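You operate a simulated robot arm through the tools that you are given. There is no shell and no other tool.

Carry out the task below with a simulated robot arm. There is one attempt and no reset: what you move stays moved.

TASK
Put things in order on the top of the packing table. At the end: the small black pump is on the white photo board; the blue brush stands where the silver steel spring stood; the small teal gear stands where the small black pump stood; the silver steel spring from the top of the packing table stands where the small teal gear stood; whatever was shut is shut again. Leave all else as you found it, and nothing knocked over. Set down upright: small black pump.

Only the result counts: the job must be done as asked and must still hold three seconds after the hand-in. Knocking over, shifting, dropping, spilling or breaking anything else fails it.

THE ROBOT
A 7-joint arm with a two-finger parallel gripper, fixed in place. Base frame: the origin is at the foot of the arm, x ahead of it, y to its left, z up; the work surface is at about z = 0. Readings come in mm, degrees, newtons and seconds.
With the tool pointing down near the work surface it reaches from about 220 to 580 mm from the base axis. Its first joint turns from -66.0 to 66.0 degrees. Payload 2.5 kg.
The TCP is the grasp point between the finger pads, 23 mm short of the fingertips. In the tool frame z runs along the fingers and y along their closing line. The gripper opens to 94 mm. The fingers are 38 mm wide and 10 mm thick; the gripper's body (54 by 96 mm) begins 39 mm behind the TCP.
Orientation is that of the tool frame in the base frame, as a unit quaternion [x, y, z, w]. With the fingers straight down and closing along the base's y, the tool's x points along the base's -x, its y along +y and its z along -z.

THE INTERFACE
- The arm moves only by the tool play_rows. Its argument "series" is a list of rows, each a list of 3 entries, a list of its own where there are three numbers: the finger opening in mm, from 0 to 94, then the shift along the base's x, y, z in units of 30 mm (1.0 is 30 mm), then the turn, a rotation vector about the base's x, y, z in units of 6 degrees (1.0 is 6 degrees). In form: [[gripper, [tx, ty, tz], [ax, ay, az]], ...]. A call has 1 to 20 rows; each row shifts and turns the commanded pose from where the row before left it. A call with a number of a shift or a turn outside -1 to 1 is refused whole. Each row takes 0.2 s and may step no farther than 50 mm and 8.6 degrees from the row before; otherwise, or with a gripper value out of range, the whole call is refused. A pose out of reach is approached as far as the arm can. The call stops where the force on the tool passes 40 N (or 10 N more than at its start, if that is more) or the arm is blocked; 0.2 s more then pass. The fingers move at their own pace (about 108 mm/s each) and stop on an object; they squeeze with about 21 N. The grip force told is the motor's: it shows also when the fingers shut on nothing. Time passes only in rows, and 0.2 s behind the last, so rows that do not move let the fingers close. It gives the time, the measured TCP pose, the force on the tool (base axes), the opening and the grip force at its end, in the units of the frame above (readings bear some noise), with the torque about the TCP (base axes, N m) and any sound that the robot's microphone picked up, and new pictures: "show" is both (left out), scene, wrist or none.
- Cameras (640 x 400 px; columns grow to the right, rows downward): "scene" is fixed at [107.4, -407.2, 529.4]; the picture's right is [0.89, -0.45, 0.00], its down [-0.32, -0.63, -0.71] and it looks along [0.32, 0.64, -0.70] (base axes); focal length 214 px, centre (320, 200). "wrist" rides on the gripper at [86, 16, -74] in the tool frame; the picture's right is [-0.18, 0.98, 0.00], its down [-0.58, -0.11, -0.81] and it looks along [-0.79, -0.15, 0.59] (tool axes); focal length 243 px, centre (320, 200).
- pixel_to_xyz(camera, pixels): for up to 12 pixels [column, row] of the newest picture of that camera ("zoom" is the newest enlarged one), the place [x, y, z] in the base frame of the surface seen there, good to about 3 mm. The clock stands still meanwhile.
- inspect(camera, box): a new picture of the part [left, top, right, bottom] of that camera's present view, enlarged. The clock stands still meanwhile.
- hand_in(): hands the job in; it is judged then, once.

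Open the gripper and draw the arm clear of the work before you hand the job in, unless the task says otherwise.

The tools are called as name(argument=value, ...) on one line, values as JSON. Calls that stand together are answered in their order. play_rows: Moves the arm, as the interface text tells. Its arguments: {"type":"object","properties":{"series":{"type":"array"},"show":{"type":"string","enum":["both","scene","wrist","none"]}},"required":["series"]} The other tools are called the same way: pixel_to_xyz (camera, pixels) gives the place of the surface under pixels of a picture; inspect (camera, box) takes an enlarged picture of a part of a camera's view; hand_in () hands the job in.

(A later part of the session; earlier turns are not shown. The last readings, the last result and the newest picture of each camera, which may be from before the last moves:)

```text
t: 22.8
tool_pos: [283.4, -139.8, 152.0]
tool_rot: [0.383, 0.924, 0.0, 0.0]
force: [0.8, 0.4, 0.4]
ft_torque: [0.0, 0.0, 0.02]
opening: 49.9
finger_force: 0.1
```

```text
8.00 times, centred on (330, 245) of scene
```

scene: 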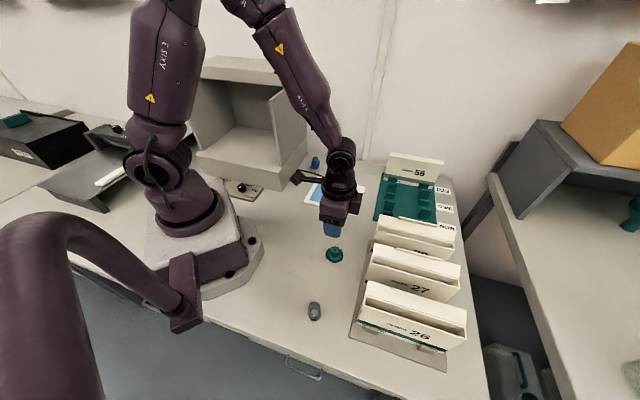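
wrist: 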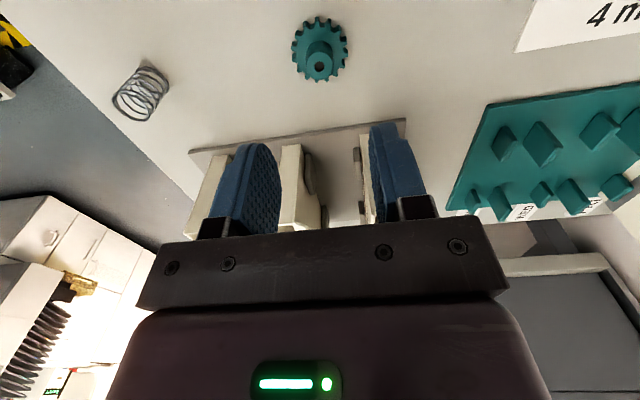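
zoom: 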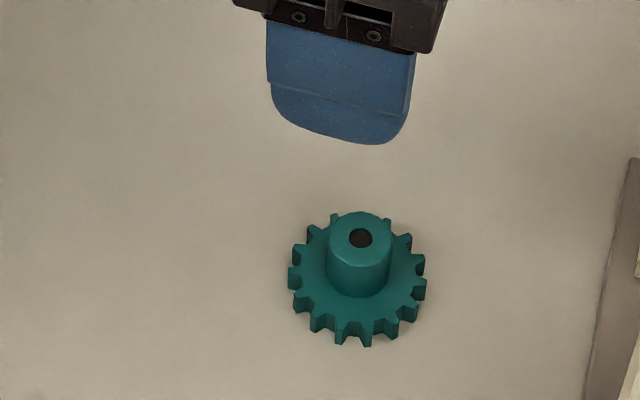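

The gear is standing flat at the pump's old place. Next is the spring. I'll check where the big purple tube on the left (around (185,310)) is relative to the path, and move above the spring.

pixel_to_xyz(camera="scene", pixels=[[185, 310], [150, 275], [180, 260], [100, 230], [30, 250], [195, 320]])

pixel_to_xyz(camera="zoom", pixels=[[360, 262], [335, 240], [385, 240], [360, 218], [295, 275], [422, 285]])

play_rows(series=[[50, [-0.5, -0.49, 0], [0, 0, 0]], [50, [-0.8, -0.79, 0], [0, 0, 0]], [50, [-0.8, -0.79, 0], [0, 0, 0]], [50, [-0.8, -0.79, 0], [0, 0, 0]], [50, [-0.6, -0.6, 0], [0, 0, 0]], [50, [-0.3, -0.28, 0], [0, 0, 0]], [50, [0, 0, 0], [0, 0, 0]]], show="both")

```text
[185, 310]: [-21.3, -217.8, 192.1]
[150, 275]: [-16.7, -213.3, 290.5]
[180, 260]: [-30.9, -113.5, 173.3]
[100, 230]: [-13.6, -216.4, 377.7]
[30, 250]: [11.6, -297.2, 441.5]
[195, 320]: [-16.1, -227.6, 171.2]
```

```text
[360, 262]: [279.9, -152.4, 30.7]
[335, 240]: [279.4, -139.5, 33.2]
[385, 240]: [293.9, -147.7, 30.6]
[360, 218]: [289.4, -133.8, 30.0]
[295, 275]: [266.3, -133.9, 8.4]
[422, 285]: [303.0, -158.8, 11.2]
```

```text
t: 24.4
tool_pos: [168.1, -253.1, 151.4]
tool_rot: [0.382, 0.924, 0.001, 0.0]
force: [0.4, 0.1, 0.1]
ft_torque: [-0.02, 0.0, 0.0]
opening: 50.1
finger_force: 0.1
```

scene: 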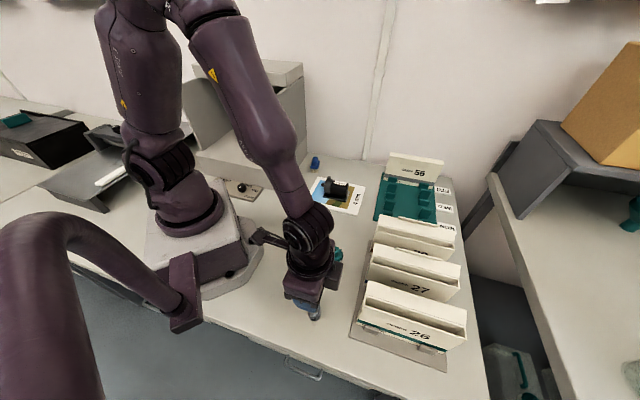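
wrist: 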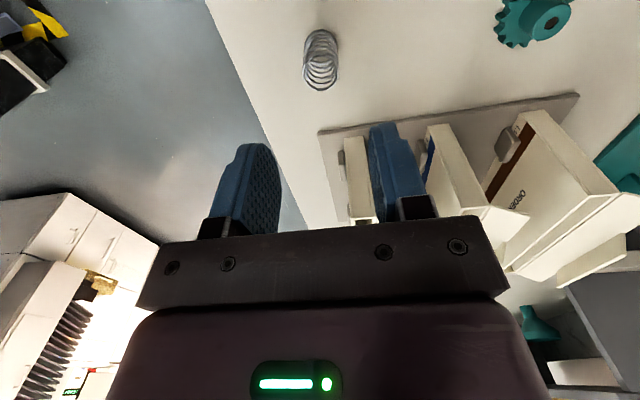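

The gear sits at about (285,-143), matching the pump's spot. Now I'll inspect the spring in the wrist view at (321,60).

inspect(camera="wrist", box=[280, 20, 360, 100])

```text
5.00 times, centred on (320, 60) of wrist
```

zoom: 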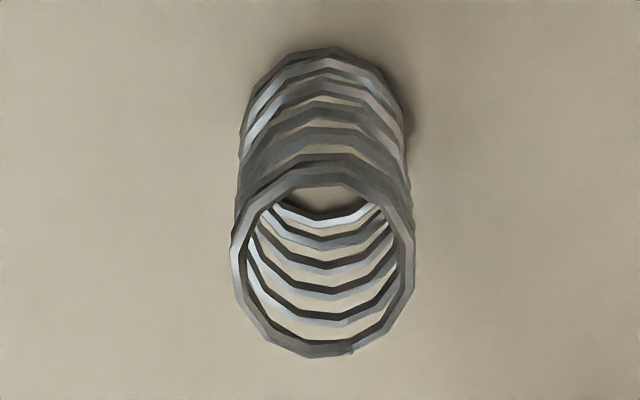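

I'll sample the top ring (left (237,250), right (408,250), near (325,170), far (310,350)) and the lower ring edges.

pixel_to_xyz(camera="zoom", pixels=[[237, 255], [408, 255], [325, 172], [300, 348], [250, 210], [395, 200], [265, 325], [390, 320], [325, 55], [250, 110], [395, 105], [320, 205]])

```text
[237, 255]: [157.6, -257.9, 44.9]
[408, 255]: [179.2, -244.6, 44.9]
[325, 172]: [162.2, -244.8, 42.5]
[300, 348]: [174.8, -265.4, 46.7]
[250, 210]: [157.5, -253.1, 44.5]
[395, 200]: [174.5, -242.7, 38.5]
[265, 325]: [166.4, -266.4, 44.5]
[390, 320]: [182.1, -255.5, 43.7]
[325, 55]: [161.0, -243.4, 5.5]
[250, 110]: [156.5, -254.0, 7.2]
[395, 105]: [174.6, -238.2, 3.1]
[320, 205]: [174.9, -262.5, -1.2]
```

The spring's centre is ≈(169.3,-254), directly under the TCP. I'll descend to z≈28 with the fingers at 50 mm.

play_rows(series=[[50, [0, -0.015, -1], [0, 0, 0]], [50, [0, 0, -1], [0, 0, 0]], [50, [0, 0, -0.9], [0, 0, 0]], [50, [0, 0, -0.7], [0, 0, 0]], [50, [0, 0, -0.475], [0, 0, 0]], [50, [0, 0, 0], [0, 0, 0]]], show="both")

inspect(camera="scene", box=[270, 260, 370, 330])

```text
t: 25.8
tool_pos: [170.0, -252.5, 29.7]
tool_rot: [0.383, 0.924, 0.001, -0.001]
force: [0.5, 0.2, -0.4]
ft_torque: [-0.01, 0.01, -0.01]
opening: 50.0
finger_force: 0.0
```

scene: 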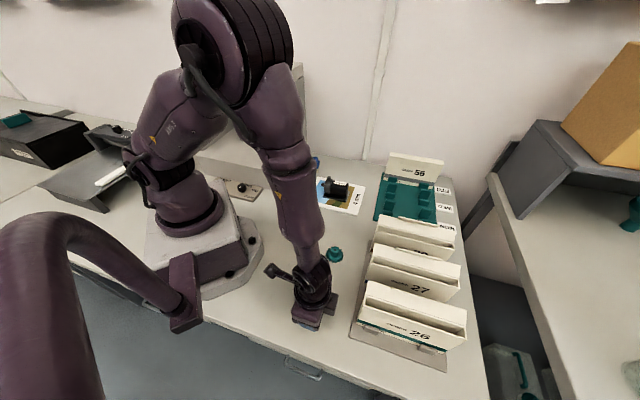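
wrist: 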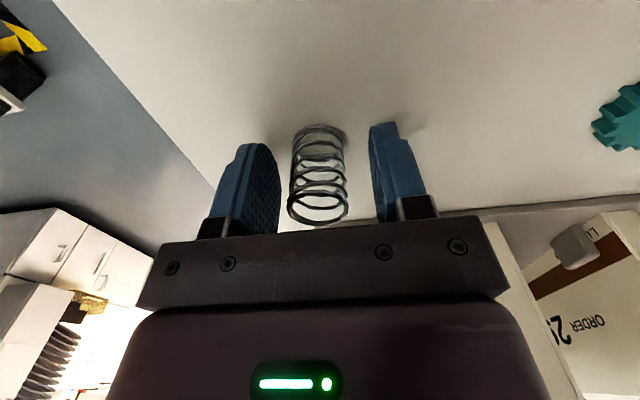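

```text
5.71 times, centred on (320, 295) of scene
```

zoom: 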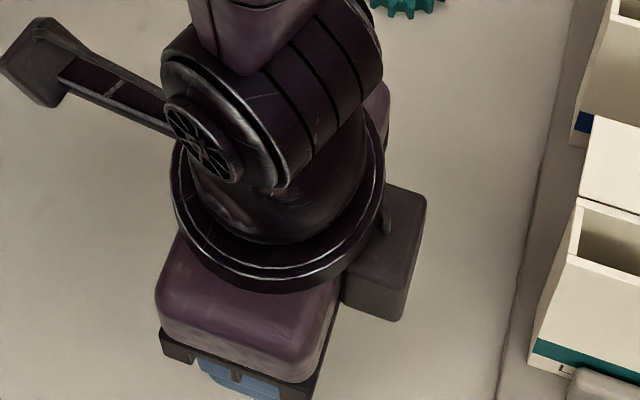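

The spring is centred between the pads in the wrist view. Closing.

play_rows(series=[[38, [0, 0, 0], [0, 0, 0]], [30, [0, 0, 0], [0, 0, 0]], [20, [0, 0, 0], [0, 0, 0]], [15, [0, 0, 0], [0, 0, 0]]], show="wrist")

```text
t: 26.8
tool_pos: [168.0, -252.7, 29.5]
tool_rot: [0.383, 0.924, 0.0, 0.0]
force: [-0.5, 0.3, 0.5]
ft_torque: [0.0, 0.01, 0.01]
opening: 26.6
finger_force: 20.5
```

wrist: 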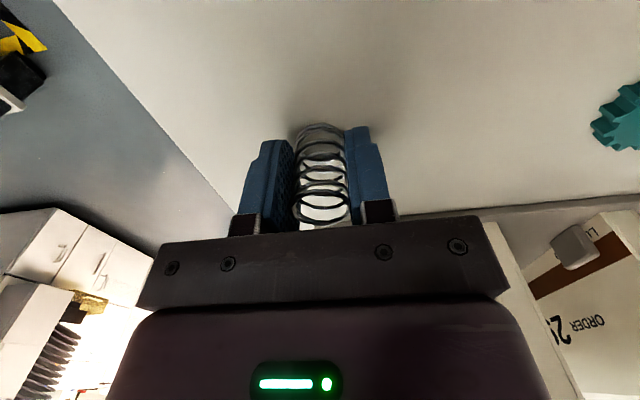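

The spring is gripped at 26.6 mm. Lifting 75 mm and carrying it to the gear's old spot at (255.5,0.5).

play_rows(series=[[15, [0, 0, 0.3], [0, 0, 0]], [15, [0, 0, 0.9], [0, 0, 0]], [15, [0, 0, 1], [0, 0, 0]], [15, [0, 0, 0.3], [0, 0, 0]], [15, [0.2, 0.6, 0], [0, 0, 0]], [15, [0.32, 0.945, 0], [0, 0, 0]], [15, [0.32, 0.945, 0], [0, 0, 0]], [15, [0.32, 0.945, 0], [0, 0, 0]], [15, [0.32, 0.945, 0], [0, 0, 0]], [15, [0.32, 0.945, 0], [0, 0, 0]], [15, [0.32, 0.945, 0], [0, 0, 0]], [15, [0.32, 0.945, 0], [0, 0, 0]], [15, [0.28, 0.8, 0], [0, 0, 0]], [15, [0.152, 0.466, 0], [0, 0, 0]], [15, [0, 0, 0], [0, 0, 0]]], show="both")

inspect(camera="scene", box=[270, 170, 350, 240])

```text
t: 30.0
tool_pos: [255.0, 0.7, 104.6]
tool_rot: [0.383, 0.924, 0.0, 0.0]
force: [0.2, -0.4, -1.3]
ft_torque: [0.03, 0.0, -0.01]
opening: 27.0
finger_force: 20.4
```

scene: 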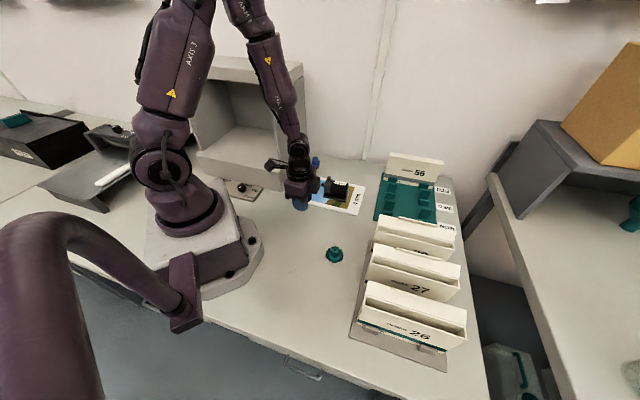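
wrist: 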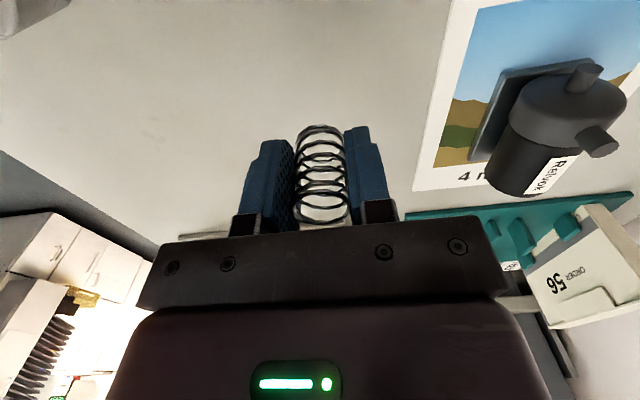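

```text
5.71 times, centred on (310, 205) of scene
```

zoom: 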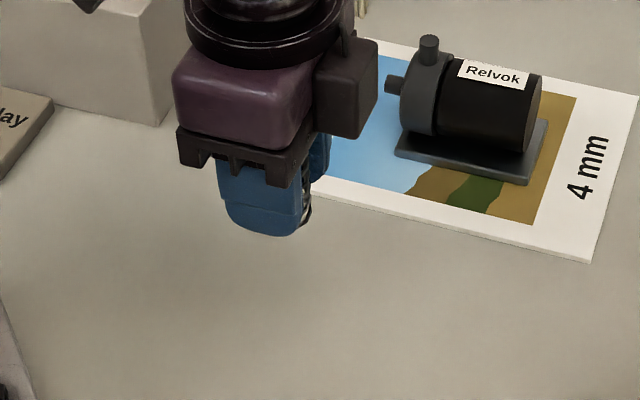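

Positioned over the gear's old spot. Lowering with fine final steps.

play_rows(series=[[15, [0, 0, -1], [0, 0, 0]], [15, [0, 0, -0.9], [0, 0, 0]], [15, [0, 0, -0.4], [0, 0, 0]], [15, [0, 0, -0.13], [0, 0, 0]], [15, [0, 0, -0.05], [0, 0, 0]], [15, [0, 0, -0.03], [0, 0, 0]], [15, [0, 0, 0], [0, 0, 0]]], show="none")

```text
t: 31.6
tool_pos: [256.4, 0.5, 28.2]
tool_rot: [0.383, 0.924, 0.0, 0.0]
force: [-3.7, -1.7, 11.5]
ft_torque: [-0.04, 0.08, -0.03]
opening: 26.9
finger_force: 21.2
```

Contact at +11.5 N; I'll ease up slightly and then open slowly.

play_rows(series=[[15, [0, 0, 0.015], [0, 0, 0]], [15, [0, 0, 0.01], [0, 0, 0]]], show="none")

```text
t: 32.2
tool_pos: [256.1, 0.7, 28.0]
tool_rot: [0.383, 0.924, 0.0, 0.0]
force: [0.4, 0.5, 0.1]
ft_torque: [-0.01, 0.0, 0.0]
opening: 26.9
finger_force: 21.3
```

The force is now ~0 N (spring just resting). Opening slowly, and looking before I rise.

play_rows(series=[[30, [0, 0, 0], [0, 0, 0]], [38, [0, 0, 0], [0, 0, 0]], [50, [0, 0, 0], [0, 0, 0]]], show="both")

```text
t: 33.0
tool_pos: [255.7, 0.4, 28.6]
tool_rot: [0.383, 0.924, 0.0, 0.0]
force: [0.4, 0.1, 0.7]
ft_torque: [0.0, 0.0, -0.01]
opening: 49.9
finger_force: 0.0
```

scene: 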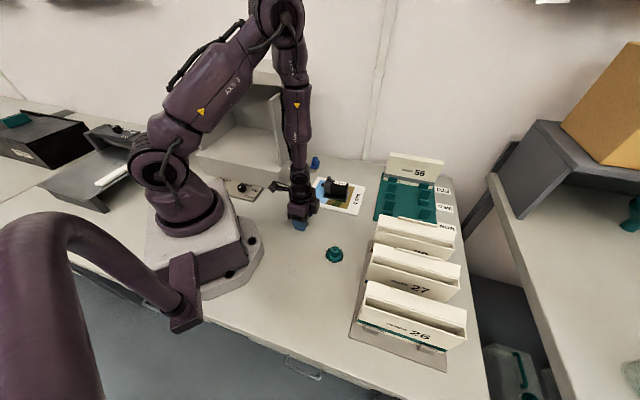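
wrist: 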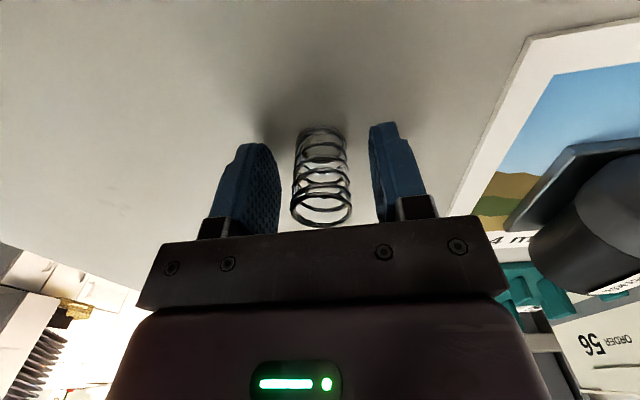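

The spring stands upright with the pads clear of it. I'll rise to ~z=200 and start the yaw turn toward +55° for the brush.

play_rows(series=[[50, [0, 0, 0.3], [0, 0, 0]], [50, [0, 0, 0.8], [0, 0, 0]], [50, [0, 0, 1], [0, 0, 0]], [50, [0, 0, 1], [0, 0, 0.5]], [50, [0, 0, 1], [0, 0, 1]], [55, [0, 0, 1], [0, 0, 1]], [60, [0, 0, 0.6], [0, 0, 1]], [60, [0, 0, 0], [0, 0, 1]], [60, [0, 0, 0], [0, 0, 1]], [60, [0, 0, 0], [0, 0, 1]], [60, [0, 0, 0], [0, 0, 1]], [60, [0, 0, 0], [0, 0, 1]], [60, [0, 0, 0], [0, 0, 1]], [60, [0, 0, 0], [0, 0, 1]], [60, [0, 0, 0], [0, 0, 1]], [60, [0, 0, 0], [0, 0, 0]]], show="both")

inspect(camera="scene", box=[270, 170, 350, 240])

```text
t: 36.4
tool_pos: [255.3, 0.9, 199.8]
tool_rot: [-0.209, 0.978, 0.0, 0.0]
force: [0.1, -0.1, 0.3]
ft_torque: [0.02, 0.01, 0.03]
opening: 60.4
finger_force: 0.1
```

scene: 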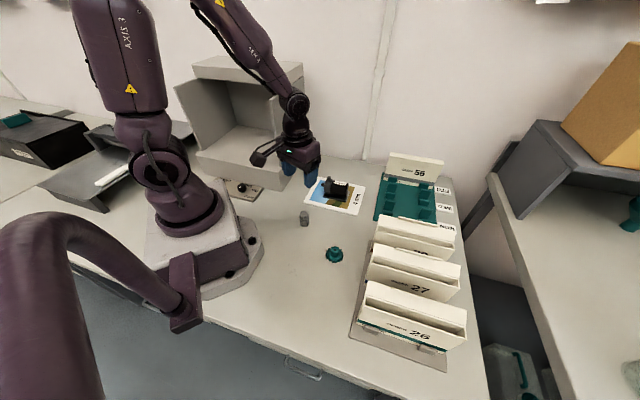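
wrist: 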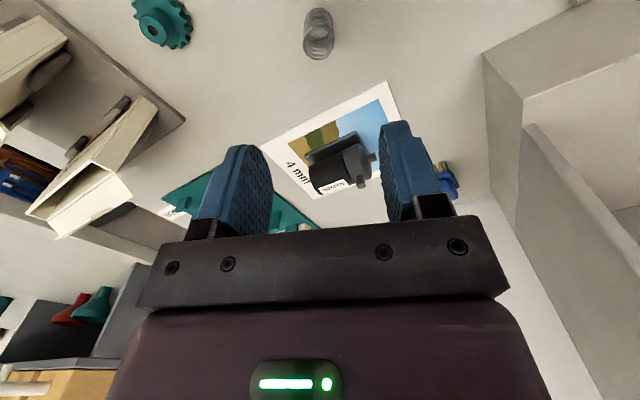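

```text
5.71 times, centred on (310, 205) of scene
```

zoom: 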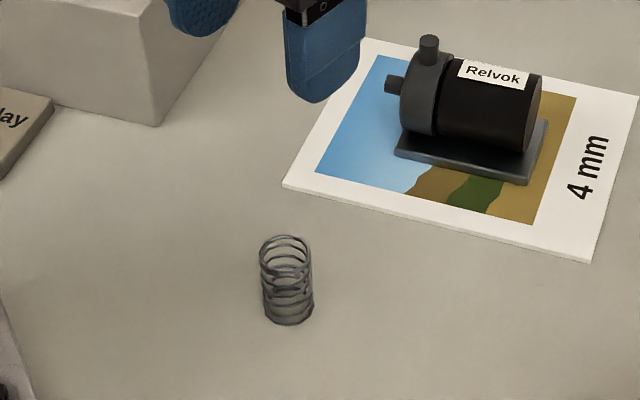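

The spring stands at the gear's old place. I'll continue the yaw to 55° and move part way, to about (350,150,215), to see how the arm sits relative to the cabinet.

play_rows(series=[[60, [0.4, 0.6, 0.1], [0, 0, 0.9]], [60, [0.55, 0.85, 0.1], [0, 0, 0.9]], [60, [0.55, 0.85, 0.1], [0, 0, 0.9]], [60, [0.55, 0.85, 0.1], [0, 0, 0.9]], [60, [0.55, 0.85, 0.1], [0, 0, 0.9]], [60, [0.57, 0.97, 0], [0, 0, 0.667]], [60, [0, 0, 0], [0, 0, 0]]], show="both")

inspect(camera="scene", box=[180, 20, 360, 200])

```text
t: 38.0
tool_pos: [352.2, 150.8, 213.9]
tool_rot: [-0.462, 0.887, 0.0, 0.0]
force: [0.4, 1.0, -1.2]
ft_torque: [0.02, 0.0, -0.01]
opening: 60.1
finger_force: 0.0
```

scene: 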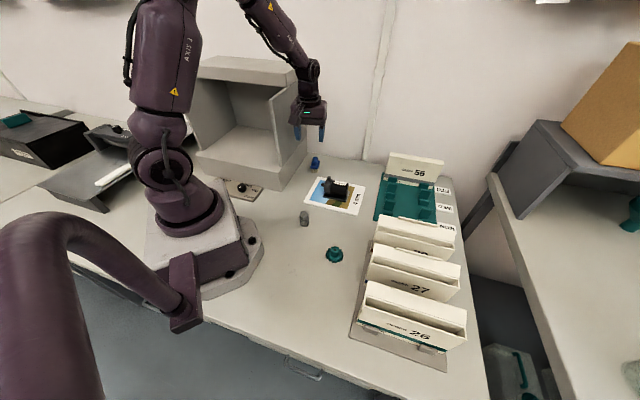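
wrist: 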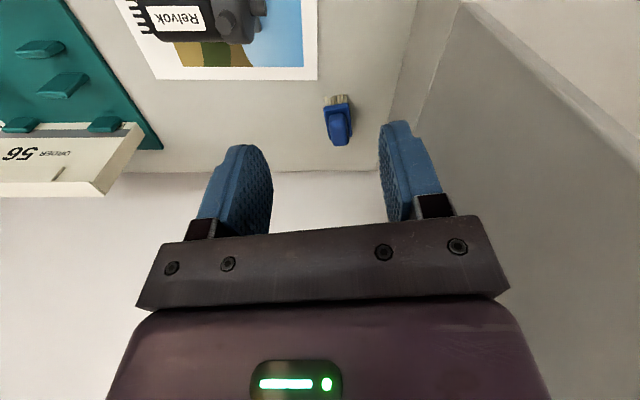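

```text
2.22 times, centred on (270, 110) of scene
```

zoom: 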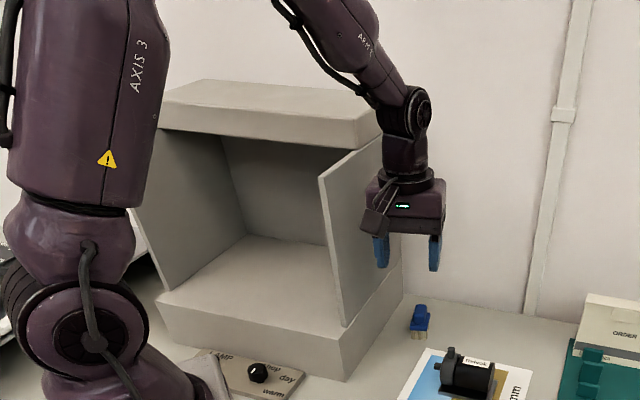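

The brush is seen in the wrist view at (338,120). I'll measure the forearm/wrist points against the cabinet in this zoom.

pixel_to_xyz(camera="zoom", pixels=[[350, 40], [380, 75], [395, 95], [400, 150], [325, 185], [345, 320], [378, 140], [360, 145], [385, 100], [375, 225], [365, 85], [305, 20]])

pixel_to_xyz(camera="wrist", pixels=[[338, 122], [330, 110], [346, 108], [350, 125], [338, 140], [326, 98], [347, 97], [430, 60], [400, 100], [450, 100], [380, 160], [338, 96]])

inspect(camera="wrist", box=[300, 85, 380, 155])

```text
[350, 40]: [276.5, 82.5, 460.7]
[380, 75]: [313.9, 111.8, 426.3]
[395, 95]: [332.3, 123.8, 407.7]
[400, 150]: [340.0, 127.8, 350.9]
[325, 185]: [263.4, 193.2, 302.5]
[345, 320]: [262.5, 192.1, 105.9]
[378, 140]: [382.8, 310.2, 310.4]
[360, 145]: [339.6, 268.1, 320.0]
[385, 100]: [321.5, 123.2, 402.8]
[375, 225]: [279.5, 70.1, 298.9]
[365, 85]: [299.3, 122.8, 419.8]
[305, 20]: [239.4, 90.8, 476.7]
```

```text
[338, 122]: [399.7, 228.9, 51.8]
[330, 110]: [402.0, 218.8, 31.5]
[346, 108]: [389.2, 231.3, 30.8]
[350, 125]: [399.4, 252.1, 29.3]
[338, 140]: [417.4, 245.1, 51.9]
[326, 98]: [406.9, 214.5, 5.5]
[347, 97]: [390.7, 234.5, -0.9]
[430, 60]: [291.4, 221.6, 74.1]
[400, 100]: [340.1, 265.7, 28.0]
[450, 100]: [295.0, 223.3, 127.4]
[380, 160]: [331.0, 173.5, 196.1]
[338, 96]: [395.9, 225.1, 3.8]
```

```text
5.71 times, centred on (340, 120) of wrist
```

zoom: 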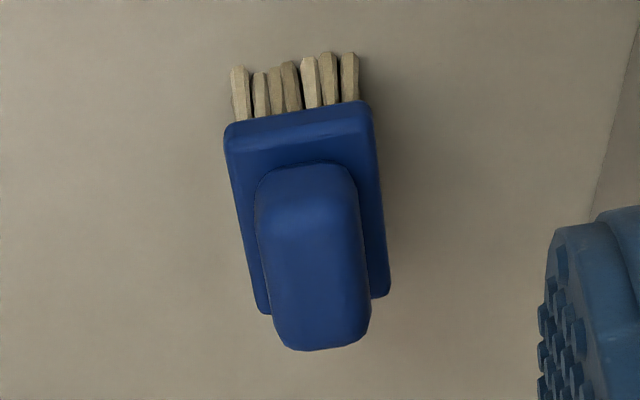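

The forearm stays well to the right of the cabinet's side plane (x−y≈70). Now I'll sample the brush's plate and handle edges in the wrist zoom to fix its exact pose.

pixel_to_xyz(camera="zoom", pixels=[[230, 140], [368, 115], [384, 285], [262, 300], [240, 220], [378, 210], [300, 125], [262, 200], [352, 185], [276, 320], [366, 310], [305, 180]])

pixel_to_xyz(camera="zoom", pixels=[[240, 105], [350, 90], [300, 100], [320, 340], [270, 260], [362, 250], [315, 230], [235, 180], [374, 160], [248, 260], [381, 250], [310, 290]])

```text
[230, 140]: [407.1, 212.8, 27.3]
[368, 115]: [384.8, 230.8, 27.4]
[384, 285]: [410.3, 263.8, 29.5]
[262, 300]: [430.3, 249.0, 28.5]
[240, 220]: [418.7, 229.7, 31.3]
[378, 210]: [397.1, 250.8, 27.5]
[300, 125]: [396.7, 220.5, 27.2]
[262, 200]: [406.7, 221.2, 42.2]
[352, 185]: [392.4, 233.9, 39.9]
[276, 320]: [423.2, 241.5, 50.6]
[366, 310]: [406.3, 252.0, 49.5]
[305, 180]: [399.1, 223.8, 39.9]
```

```text
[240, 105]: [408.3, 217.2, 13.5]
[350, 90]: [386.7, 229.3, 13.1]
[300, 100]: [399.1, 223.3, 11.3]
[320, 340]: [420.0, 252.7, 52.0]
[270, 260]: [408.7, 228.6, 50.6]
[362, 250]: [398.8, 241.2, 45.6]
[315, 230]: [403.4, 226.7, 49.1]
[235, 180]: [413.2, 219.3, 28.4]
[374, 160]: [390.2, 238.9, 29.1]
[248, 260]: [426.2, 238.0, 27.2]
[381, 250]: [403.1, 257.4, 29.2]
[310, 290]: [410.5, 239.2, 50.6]
```

The brush's plate centre is ≈(409,239), with its long axis at 55°, which matches the present yaw. I'll move above it at z≈155.

play_rows(series=[[60, [0.4, 0.6, -0.3], [0, 0, 0]], [60, [0.5, 0.75, -0.5], [0, 0, 0]], [60, [0.5, 0.75, -0.5], [0, 0, 0]], [60, [0.35, 0.55, -0.5], [0, 0, 0]], [60, [0.197, 0.323, -0.2], [0, 0, 0]], [60, [0, 0, 0], [0, 0, 0]]], show="both")

inspect(camera="scene", box=[240, 40, 380, 200])

```text
t: 39.4
tool_pos: [410.0, 240.3, 153.8]
tool_rot: [-0.462, 0.887, 0.0, 0.0]
force: [-0.1, -0.2, 0.0]
ft_torque: [-0.01, -0.02, -0.01]
opening: 60.0
finger_force: 0.1
```

scene: 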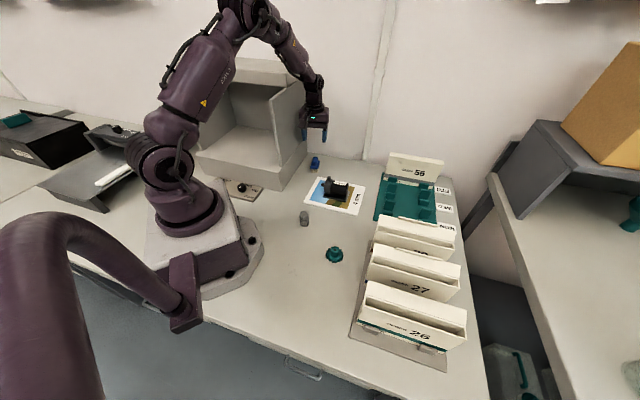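
wrist: 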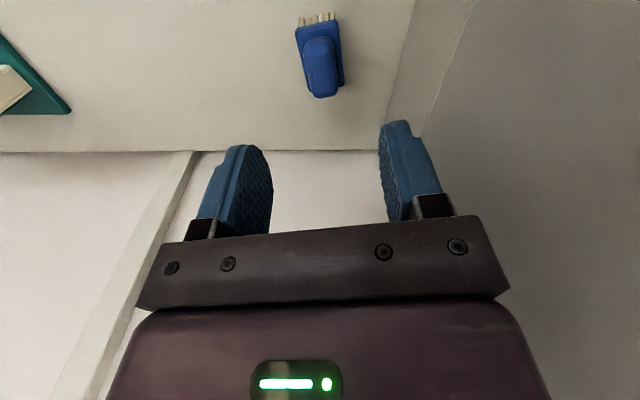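

```text
2.50 times, centred on (310, 120) of scene
```

zoom: 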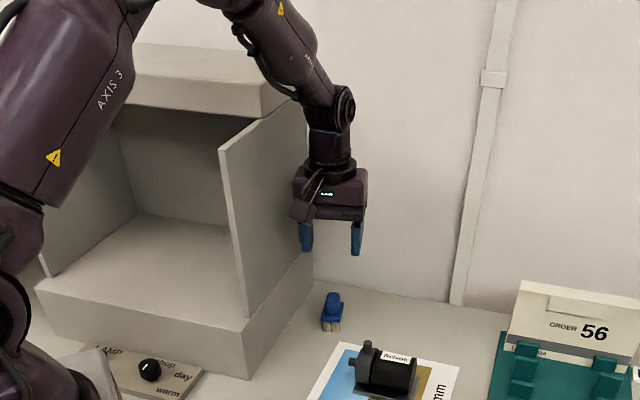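

Now over the brush at z≈154. I'll measure the forearm's left edge against the cabinet panel before going lower.

pixel_to_xyz(camera="zoom", pixels=[[303, 95], [318, 95], [290, 60], [270, 30], [310, 125], [312, 150], [300, 180], [265, 70], [340, 110], [300, 215], [270, 115], [225, 155]])

inspect(camera="wrist", box=[280, 5, 360, 105])

```text
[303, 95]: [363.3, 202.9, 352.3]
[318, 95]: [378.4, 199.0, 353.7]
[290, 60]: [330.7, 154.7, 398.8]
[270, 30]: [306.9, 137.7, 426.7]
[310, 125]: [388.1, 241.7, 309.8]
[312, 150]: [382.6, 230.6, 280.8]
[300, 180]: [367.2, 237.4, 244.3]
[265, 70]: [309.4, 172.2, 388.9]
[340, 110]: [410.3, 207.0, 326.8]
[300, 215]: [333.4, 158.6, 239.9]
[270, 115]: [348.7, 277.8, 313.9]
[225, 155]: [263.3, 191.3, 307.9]
```

```text
4.00 times, centred on (320, 55) of wrist
```

zoom: 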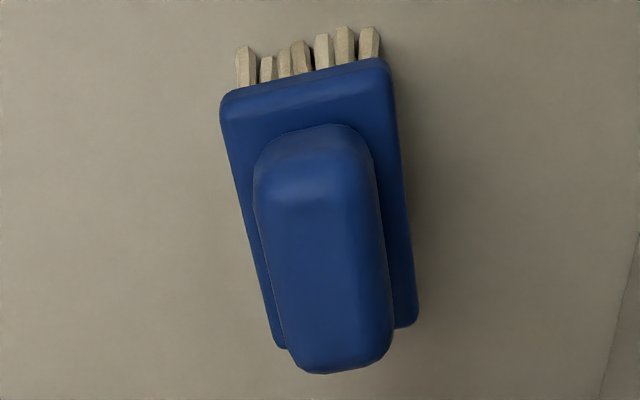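

The forearm and wrist will stay ≥40 mm from the panel. I'll take one more corner measurement of the brush plate in this closer zoom, to fine-tune centre and yaw.

pixel_to_xyz(camera="zoom", pixels=[[228, 110], [384, 78], [410, 315], [282, 338], [240, 180], [400, 180], [255, 240], [405, 250], [305, 90], [262, 180], [375, 170], [340, 350]])

```text
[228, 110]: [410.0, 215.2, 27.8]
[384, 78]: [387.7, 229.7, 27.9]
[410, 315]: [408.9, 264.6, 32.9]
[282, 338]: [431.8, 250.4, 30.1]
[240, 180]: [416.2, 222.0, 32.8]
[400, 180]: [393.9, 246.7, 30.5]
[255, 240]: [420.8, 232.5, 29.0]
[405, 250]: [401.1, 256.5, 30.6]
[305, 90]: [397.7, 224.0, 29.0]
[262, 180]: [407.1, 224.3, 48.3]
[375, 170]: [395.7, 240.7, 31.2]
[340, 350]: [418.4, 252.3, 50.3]
```

Centre ≈(409.5,239.5); aligned. Descending part way to z≈70 and checking.

play_rows(series=[[60, [0.015, 0.02, -0.8], [0, 0, 0]], [60, [0, 0, -1], [0, 0, 0]], [60, [0, 0, -1], [0, 0, 0]], [60, [0, 0, 0], [0, 0, 0]]], show="both")

inspect(camera="scene", box=[240, 60, 380, 200])

```text
t: 40.4
tool_pos: [408.6, 240.1, 71.8]
tool_rot: [-0.461, 0.887, 0.0, 0.0]
force: [0.2, -0.4, 0.5]
ft_torque: [0.02, -0.02, -0.01]
opening: 59.7
finger_force: 0.1
```

scene: 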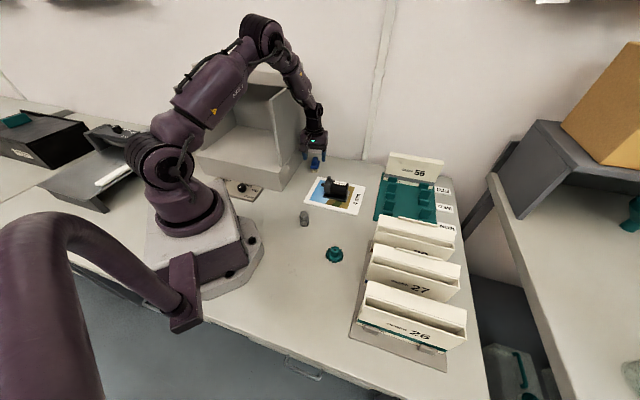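
wrist: 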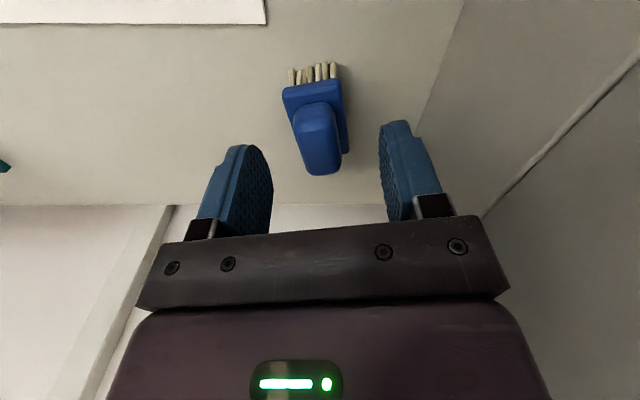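

```text
2.86 times, centred on (310, 130) of scene
```

zoom: 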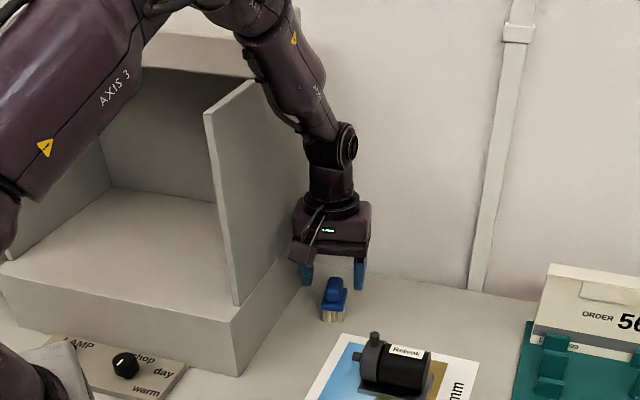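

The brush sits between the fingers. I'll check forearm/cable clearance to the cabinet again at this height.

pixel_to_xyz(camera="zoom", pixels=[[255, 80], [280, 105], [295, 125], [250, 50], [308, 150], [320, 110], [265, 60], [248, 85], [295, 210], [310, 190], [225, 50], [200, 35]])

```text
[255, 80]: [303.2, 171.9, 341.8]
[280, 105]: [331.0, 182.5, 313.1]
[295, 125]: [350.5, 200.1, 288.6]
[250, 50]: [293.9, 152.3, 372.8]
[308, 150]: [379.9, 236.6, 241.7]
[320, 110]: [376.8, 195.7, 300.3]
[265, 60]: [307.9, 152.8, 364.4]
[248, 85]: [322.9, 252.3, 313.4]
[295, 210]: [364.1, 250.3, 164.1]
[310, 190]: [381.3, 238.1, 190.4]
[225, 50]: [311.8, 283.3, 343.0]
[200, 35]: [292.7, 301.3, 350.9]
```

Clearances are ≥30 mm everywhere. Descending the last 43 mm to z≈27.

play_rows(series=[[60, [0, 0, -0.7], [0, 0, 0]], [60, [0, 0, -0.5], [0, 0, 0]], [60, [0, 0, -0.24], [0, 0, 0]], [60, [0, 0, 0], [0, 0, 0]]], show="both")

inspect(camera="scene", box=[280, 120, 350, 180])

```text
t: 41.4
tool_pos: [407.5, 237.9, 28.9]
tool_rot: [-0.462, 0.887, -0.001, 0.0]
force: [0.1, -0.4, 0.2]
ft_torque: [-0.03, -0.02, 0.0]
opening: 60.0
finger_force: 0.0
```

scene: 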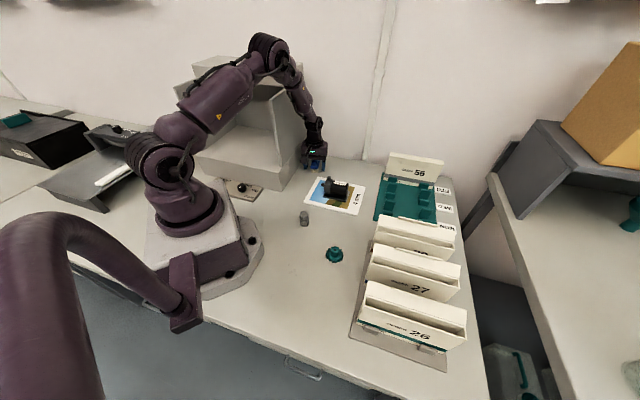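
wrist: 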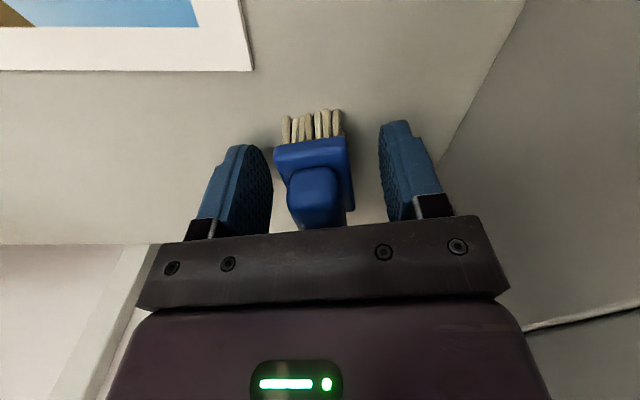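

```text
6.67 times, centred on (315, 150) of scene
```

zoom: 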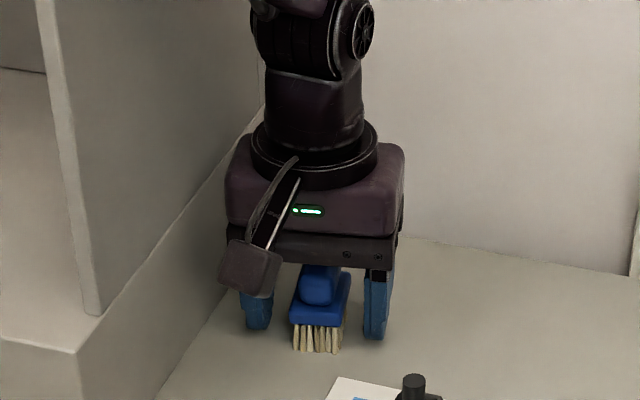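

The plate sits between the pads, roughly centred. Closing gently onto the plate's sides.

play_rows(series=[[48, [0, 0, 0], [0, 0, 0]], [40, [0, 0, 0], [0, 0, 0]], [34, [0, 0, 0], [0, 0, 0]], [28, [0, 0, 0], [0, 0, 0]], [15, [0, 0, 0], [0, 0, 0]], [15, [0, 0, 0], [0, 0, 0]]], show="both")

inspect(camera="scene", box=[280, 120, 350, 180])

```text
t: 42.8
tool_pos: [406.4, 238.4, 27.6]
tool_rot: [-0.461, 0.887, 0.0, 0.0]
force: [0.3, -0.3, 0.0]
ft_torque: [-0.01, 0.03, -0.01]
opening: 31.6
finger_force: 21.1
```

scene: 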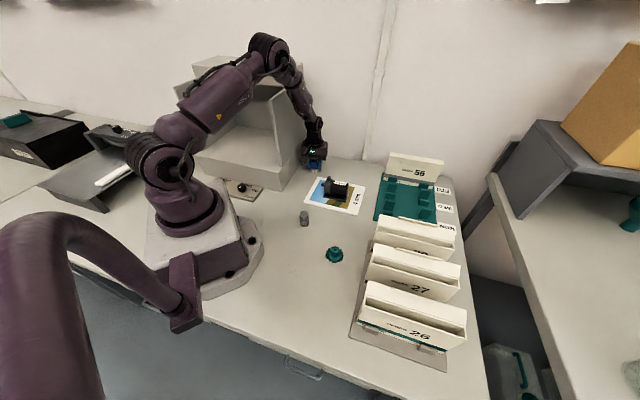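
wrist: 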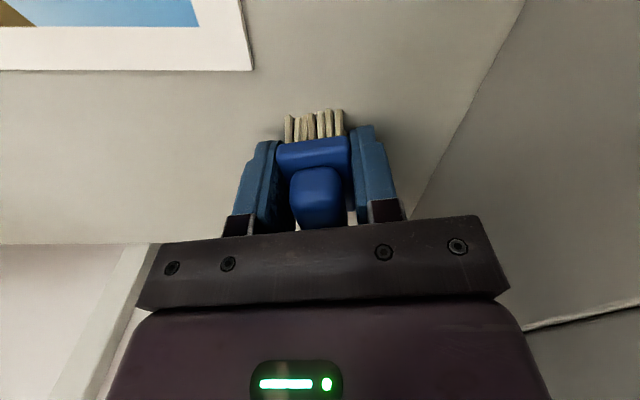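

```text
6.67 times, centred on (315, 150) of scene
```

zoom: 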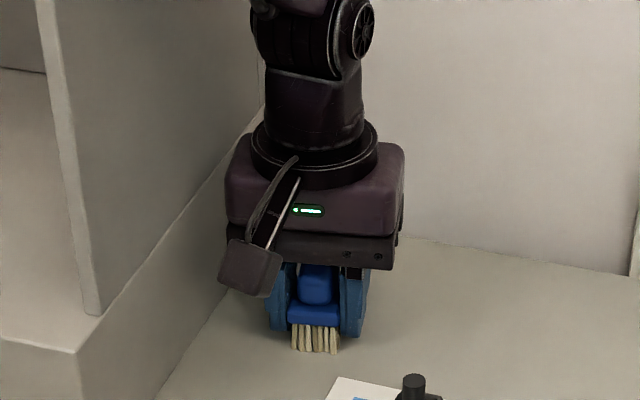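

Gripped at 31.6 mm. Lifting straight up ~125 mm, then retreating from the cabinet without turning yet.

play_rows(series=[[15, [0, 0, 0.2], [0, 0, 0]], [15, [0, 0, 0.6], [0, 0, 0]], [15, [0, 0, 1], [0, 0, 0]], [15, [0, 0, 1], [0, 0, 0]], [15, [0, 0, 1], [0, 0, 0]], [15, [0, 0, 0.4], [0, 0, 0]], [15, [-0.2, -0.4, 0], [0, 0, 0]], [15, [-0.44, -0.9, 0], [0, 0, 0]], [15, [-0.44, -0.9, 0], [0, 0, 0]], [15, [-0.44, -0.9, 0], [0, 0, 0]], [15, [-0.44, -0.9, 0], [0, 0, 0]], [15, [-0.44, -0.9, 0], [0, 0, 0]], [15, [-0.2, -0.4, 0], [0, 0, 0]], [15, [0, 0, 0], [0, 0, 0]]], show="both")

```text
t: 45.8
tool_pos: [330.6, 81.1, 153.7]
tool_rot: [-0.462, 0.887, 0.0, 0.0]
force: [-0.3, 0.8, -0.7]
ft_torque: [0.01, -0.01, 0.01]
opening: 31.6
finger_force: 21.4
```

scene: 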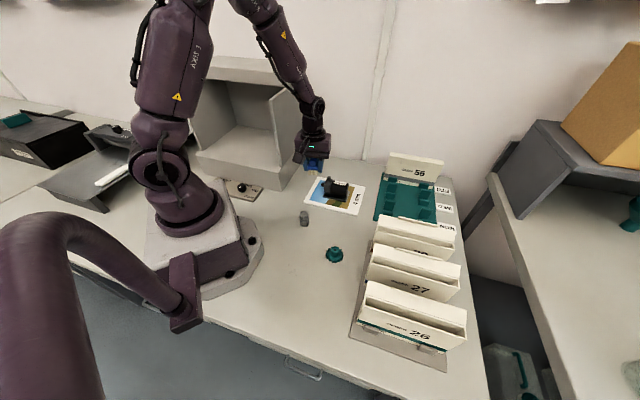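
wrist: 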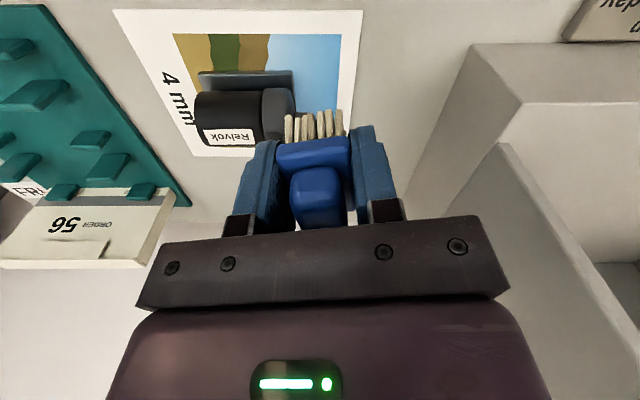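

The brush is held steady. Carrying it to the spring's old spot at (169.3,-254) while turning the yaw from 55° to -45°.

play_rows(series=[[15, [-0.318, -0.656, 0], [0, 0, -0.98]], [15, [-0.318, -0.656, 0], [0, 0, -0.98]], [15, [-0.318, -0.656, 0], [0, 0, -0.98]], [15, [-0.318, -0.656, 0], [0, 0, -0.98]], [15, [-0.318, -0.656, 0], [0, 0, -0.98]], [15, [-0.318, -0.656, 0], [0, 0, -0.98]], [15, [-0.318, -0.656, 0], [0, 0, -0.98]], [15, [-0.318, -0.656, 0], [0, 0, -0.98]], [15, [-0.318, -0.656, 0], [0, 0, -0.98]], [15, [-0.318, -0.656, 0], [0, 0, -0.98]], [15, [-0.318, -0.656, 0], [0, 0, -0.98]], [15, [-0.318, -0.656, 0], [0, 0, -0.98]], [15, [-0.318, -0.656, 0], [0, 0, -0.98]], [15, [-0.318, -0.656, 0], [0, 0, -0.98]], [15, [-0.318, -0.656, 0], [0, 0, -0.98]], [15, [-0.318, -0.656, 0], [0, 0, -0.98]], [15, [-0.318, -0.656, 0], [0, 0, -0.98]], [15, [0, 0, 0], [0, 0, 0]]], show="both")

inspect(camera="scene", box=[270, 240, 370, 330])

```text
t: 49.6
tool_pos: [169.9, -255.4, 155.1]
tool_rot: [0.383, 0.924, 0.0, 0.0]
force: [0.1, 0.2, -0.8]
ft_torque: [0.0, -0.05, -0.02]
opening: 31.4
finger_force: 21.2
```

scene: 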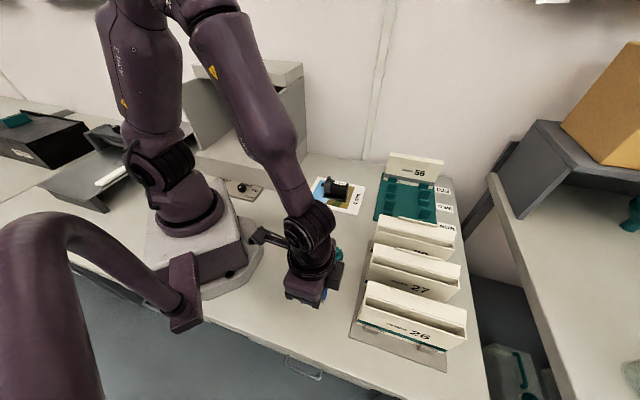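
wrist: 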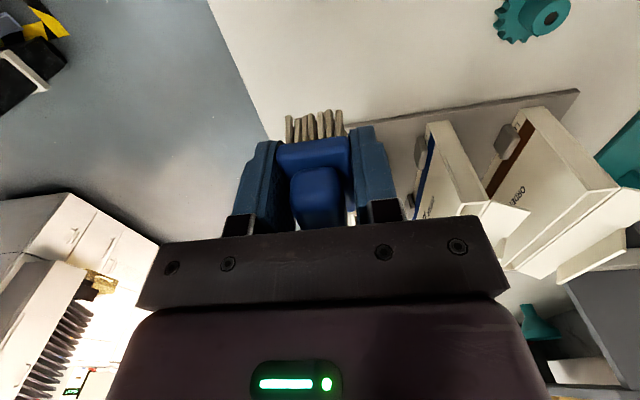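

```text
4.44 times, centred on (320, 285) of scene
```

zoom: 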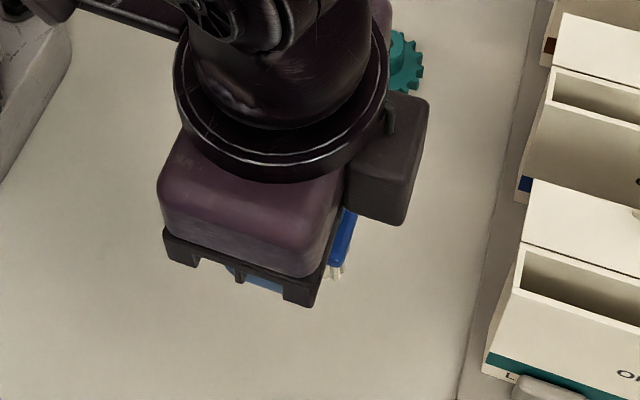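

Over the spring's old spot at (169.9,-255.4). Descending most of the way first.

play_rows(series=[[15, [0, 0, -0.8], [0, 0, 0]], [15, [0, 0, -1], [0, 0, 0]], [15, [0, 0, -1], [0, 0, 0]], [15, [0, 0, -0.8], [0, 0, 0]], [15, [0, 0, -0.35], [0, 0, 0]], [15, [0, 0, 0], [0, 0, 0]]], show="both")

```text
t: 51.0
tool_pos: [171.3, -254.0, 35.5]
tool_rot: [0.382, 0.924, -0.001, 0.001]
force: [0.5, -0.4, -0.3]
ft_torque: [-0.02, 0.03, 0.01]
opening: 31.1
finger_force: 21.4
```

scene: 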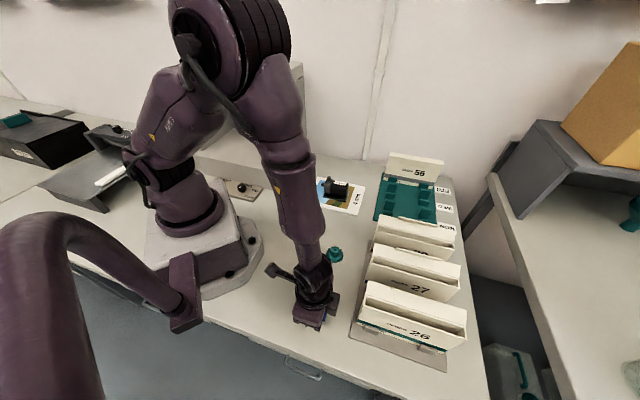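
wrist: 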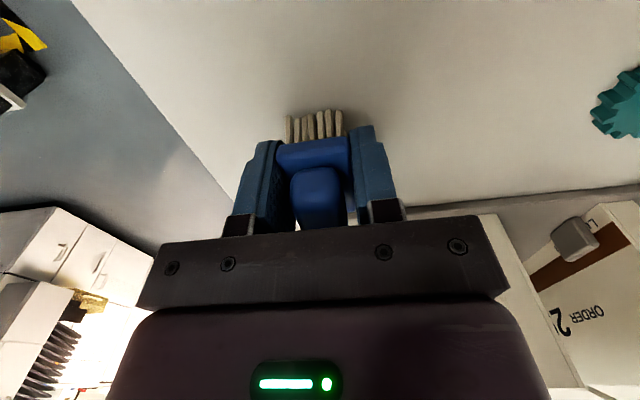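

About 7 mm above the table with the brush level. Lowering in small steps to contact.

play_rows(series=[[15, [0, 0, -0.15], [0, 0, 0]], [15, [0, 0, -0.05], [0, 0, 0]], [15, [0, 0, -0.03], [0, 0, 0]], [15, [0, 0, -0.02], [0, 0, 0]], [15, [0, 0, 0], [0, 0, 0]]], show="none")

```text
t: 52.2
tool_pos: [170.9, -255.6, 28.8]
tool_rot: [0.382, 0.924, 0.0, 0.0]
force: [-1.1, 0.3, -0.5]
ft_torque: [-0.01, -0.01, -0.01]
opening: 31.1
finger_force: 20.9
```

No contact yet (-0.5 N). Lowering a little more.

play_rows(series=[[15, [0, 0, -0.02], [0, 0, 0]], [15, [0, 0, 0], [0, 0, 0]]], show="none")

```text
t: 52.8
tool_pos: [171.6, -255.4, 28.2]
tool_rot: [0.383, 0.924, -0.001, 0.0]
force: [0.2, 0.4, 3.5]
ft_torque: [0.05, 0.05, 0.0]
opening: 31.4
finger_force: 21.3
```

Contact at +3.5 N. Opening slowly and looking.

play_rows(series=[[34, [0, 0, 0], [0, 0, 0]], [42, [0, 0, 0], [0, 0, 0]], [54, [0, 0, 0], [0, 0, 0]], [60, [0, 0, 0], [0, 0, 0]]], show="wrist")

```text
t: 53.8
tool_pos: [170.2, -254.8, 28.0]
tool_rot: [0.382, 0.924, 0.0, 0.0]
force: [-0.4, 0.0, -0.9]
ft_torque: [0.01, -0.02, 0.0]
opening: 59.8
finger_force: 0.1
```

wrist: 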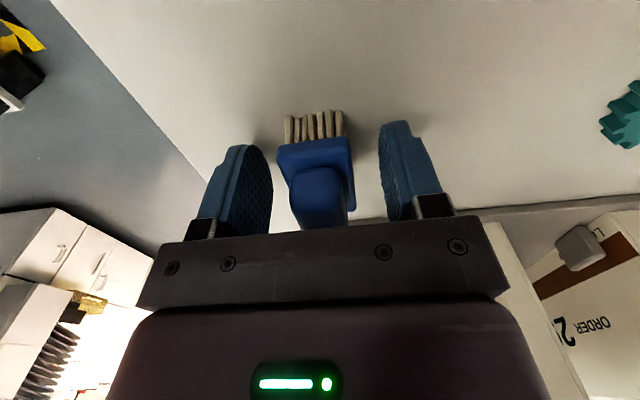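

The brush stands on its own. Rising straight up, then drawing back toward the middle at a safe height so the view is clear.

play_rows(series=[[60, [0, 0, 0.3], [0, 0, 0]], [60, [0, 0, 0.8], [0, 0, 0]], [60, [0, 0, 1], [0, 0, 0]], [60, [0, 0, 1], [0, 0, 0]], [60, [0, 0, 1], [0, 0, 0]], [60, [0, 0, 1], [0, 0, 0]], [60, [0, 0, 1], [0, 0, 0]], [60, [0.3, 0.6, 0.5], [0, 0, 0.5]], [60, [0.4, 0.9, 0.2], [0, 0, 0.8]], [60, [0.4, 0.9, 0.2], [0, 0, 0.8]], [60, [0.4, 0.9, 0.2], [0, 0, 0.8]], [60, [0.4, 0.9, 0.2], [0, 0, 0.8]], [60, [0.4, 0.9, 0.2], [0, 0, 0.8]], [60, [0.4, 0.9, 0.2], [0, 0, 0.8]], [60, [0.4, 0.9, 0.2], [0, 0, 0.8]], [60, [0.4, 0.9, 0.2], [0, 0, 0.8]], [60, [0.4, 0.6, 0.2], [0, 0, 0.6]], [60, [0, 0, 0], [0, 0, 0]]], show="both")

inspect(camera="scene", box=[280, 150, 400, 330])

```text
t: 57.6
tool_pos: [283.7, -4.7, 279.6]
tool_rot: [0.0, 1.0, 0.0, 0.0]
force: [-0.7, 0.0, -0.2]
ft_torque: [0.0, 0.0, 0.01]
opening: 59.8
finger_force: 0.1
```

scene: 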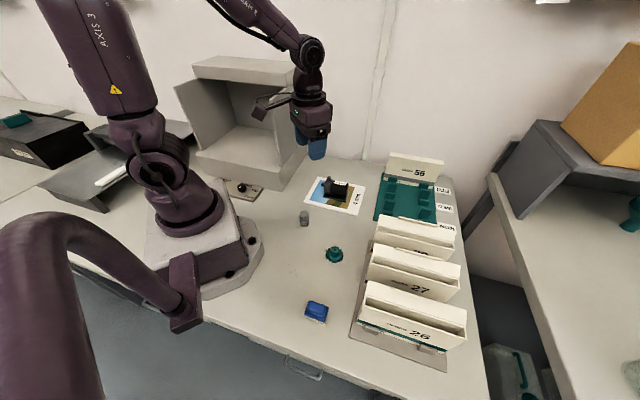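
wrist: 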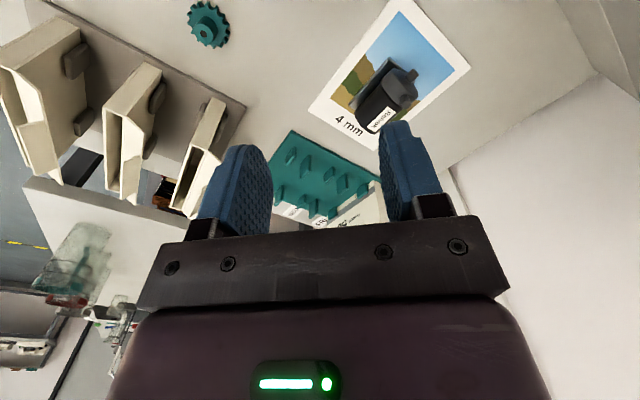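

```text
2.22 times, centred on (340, 240) of scene
```

zoom: 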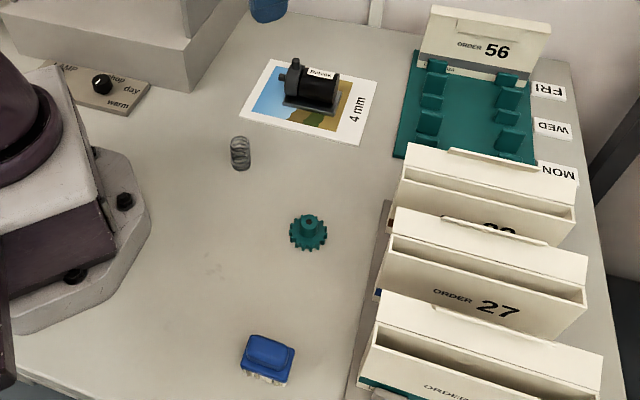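

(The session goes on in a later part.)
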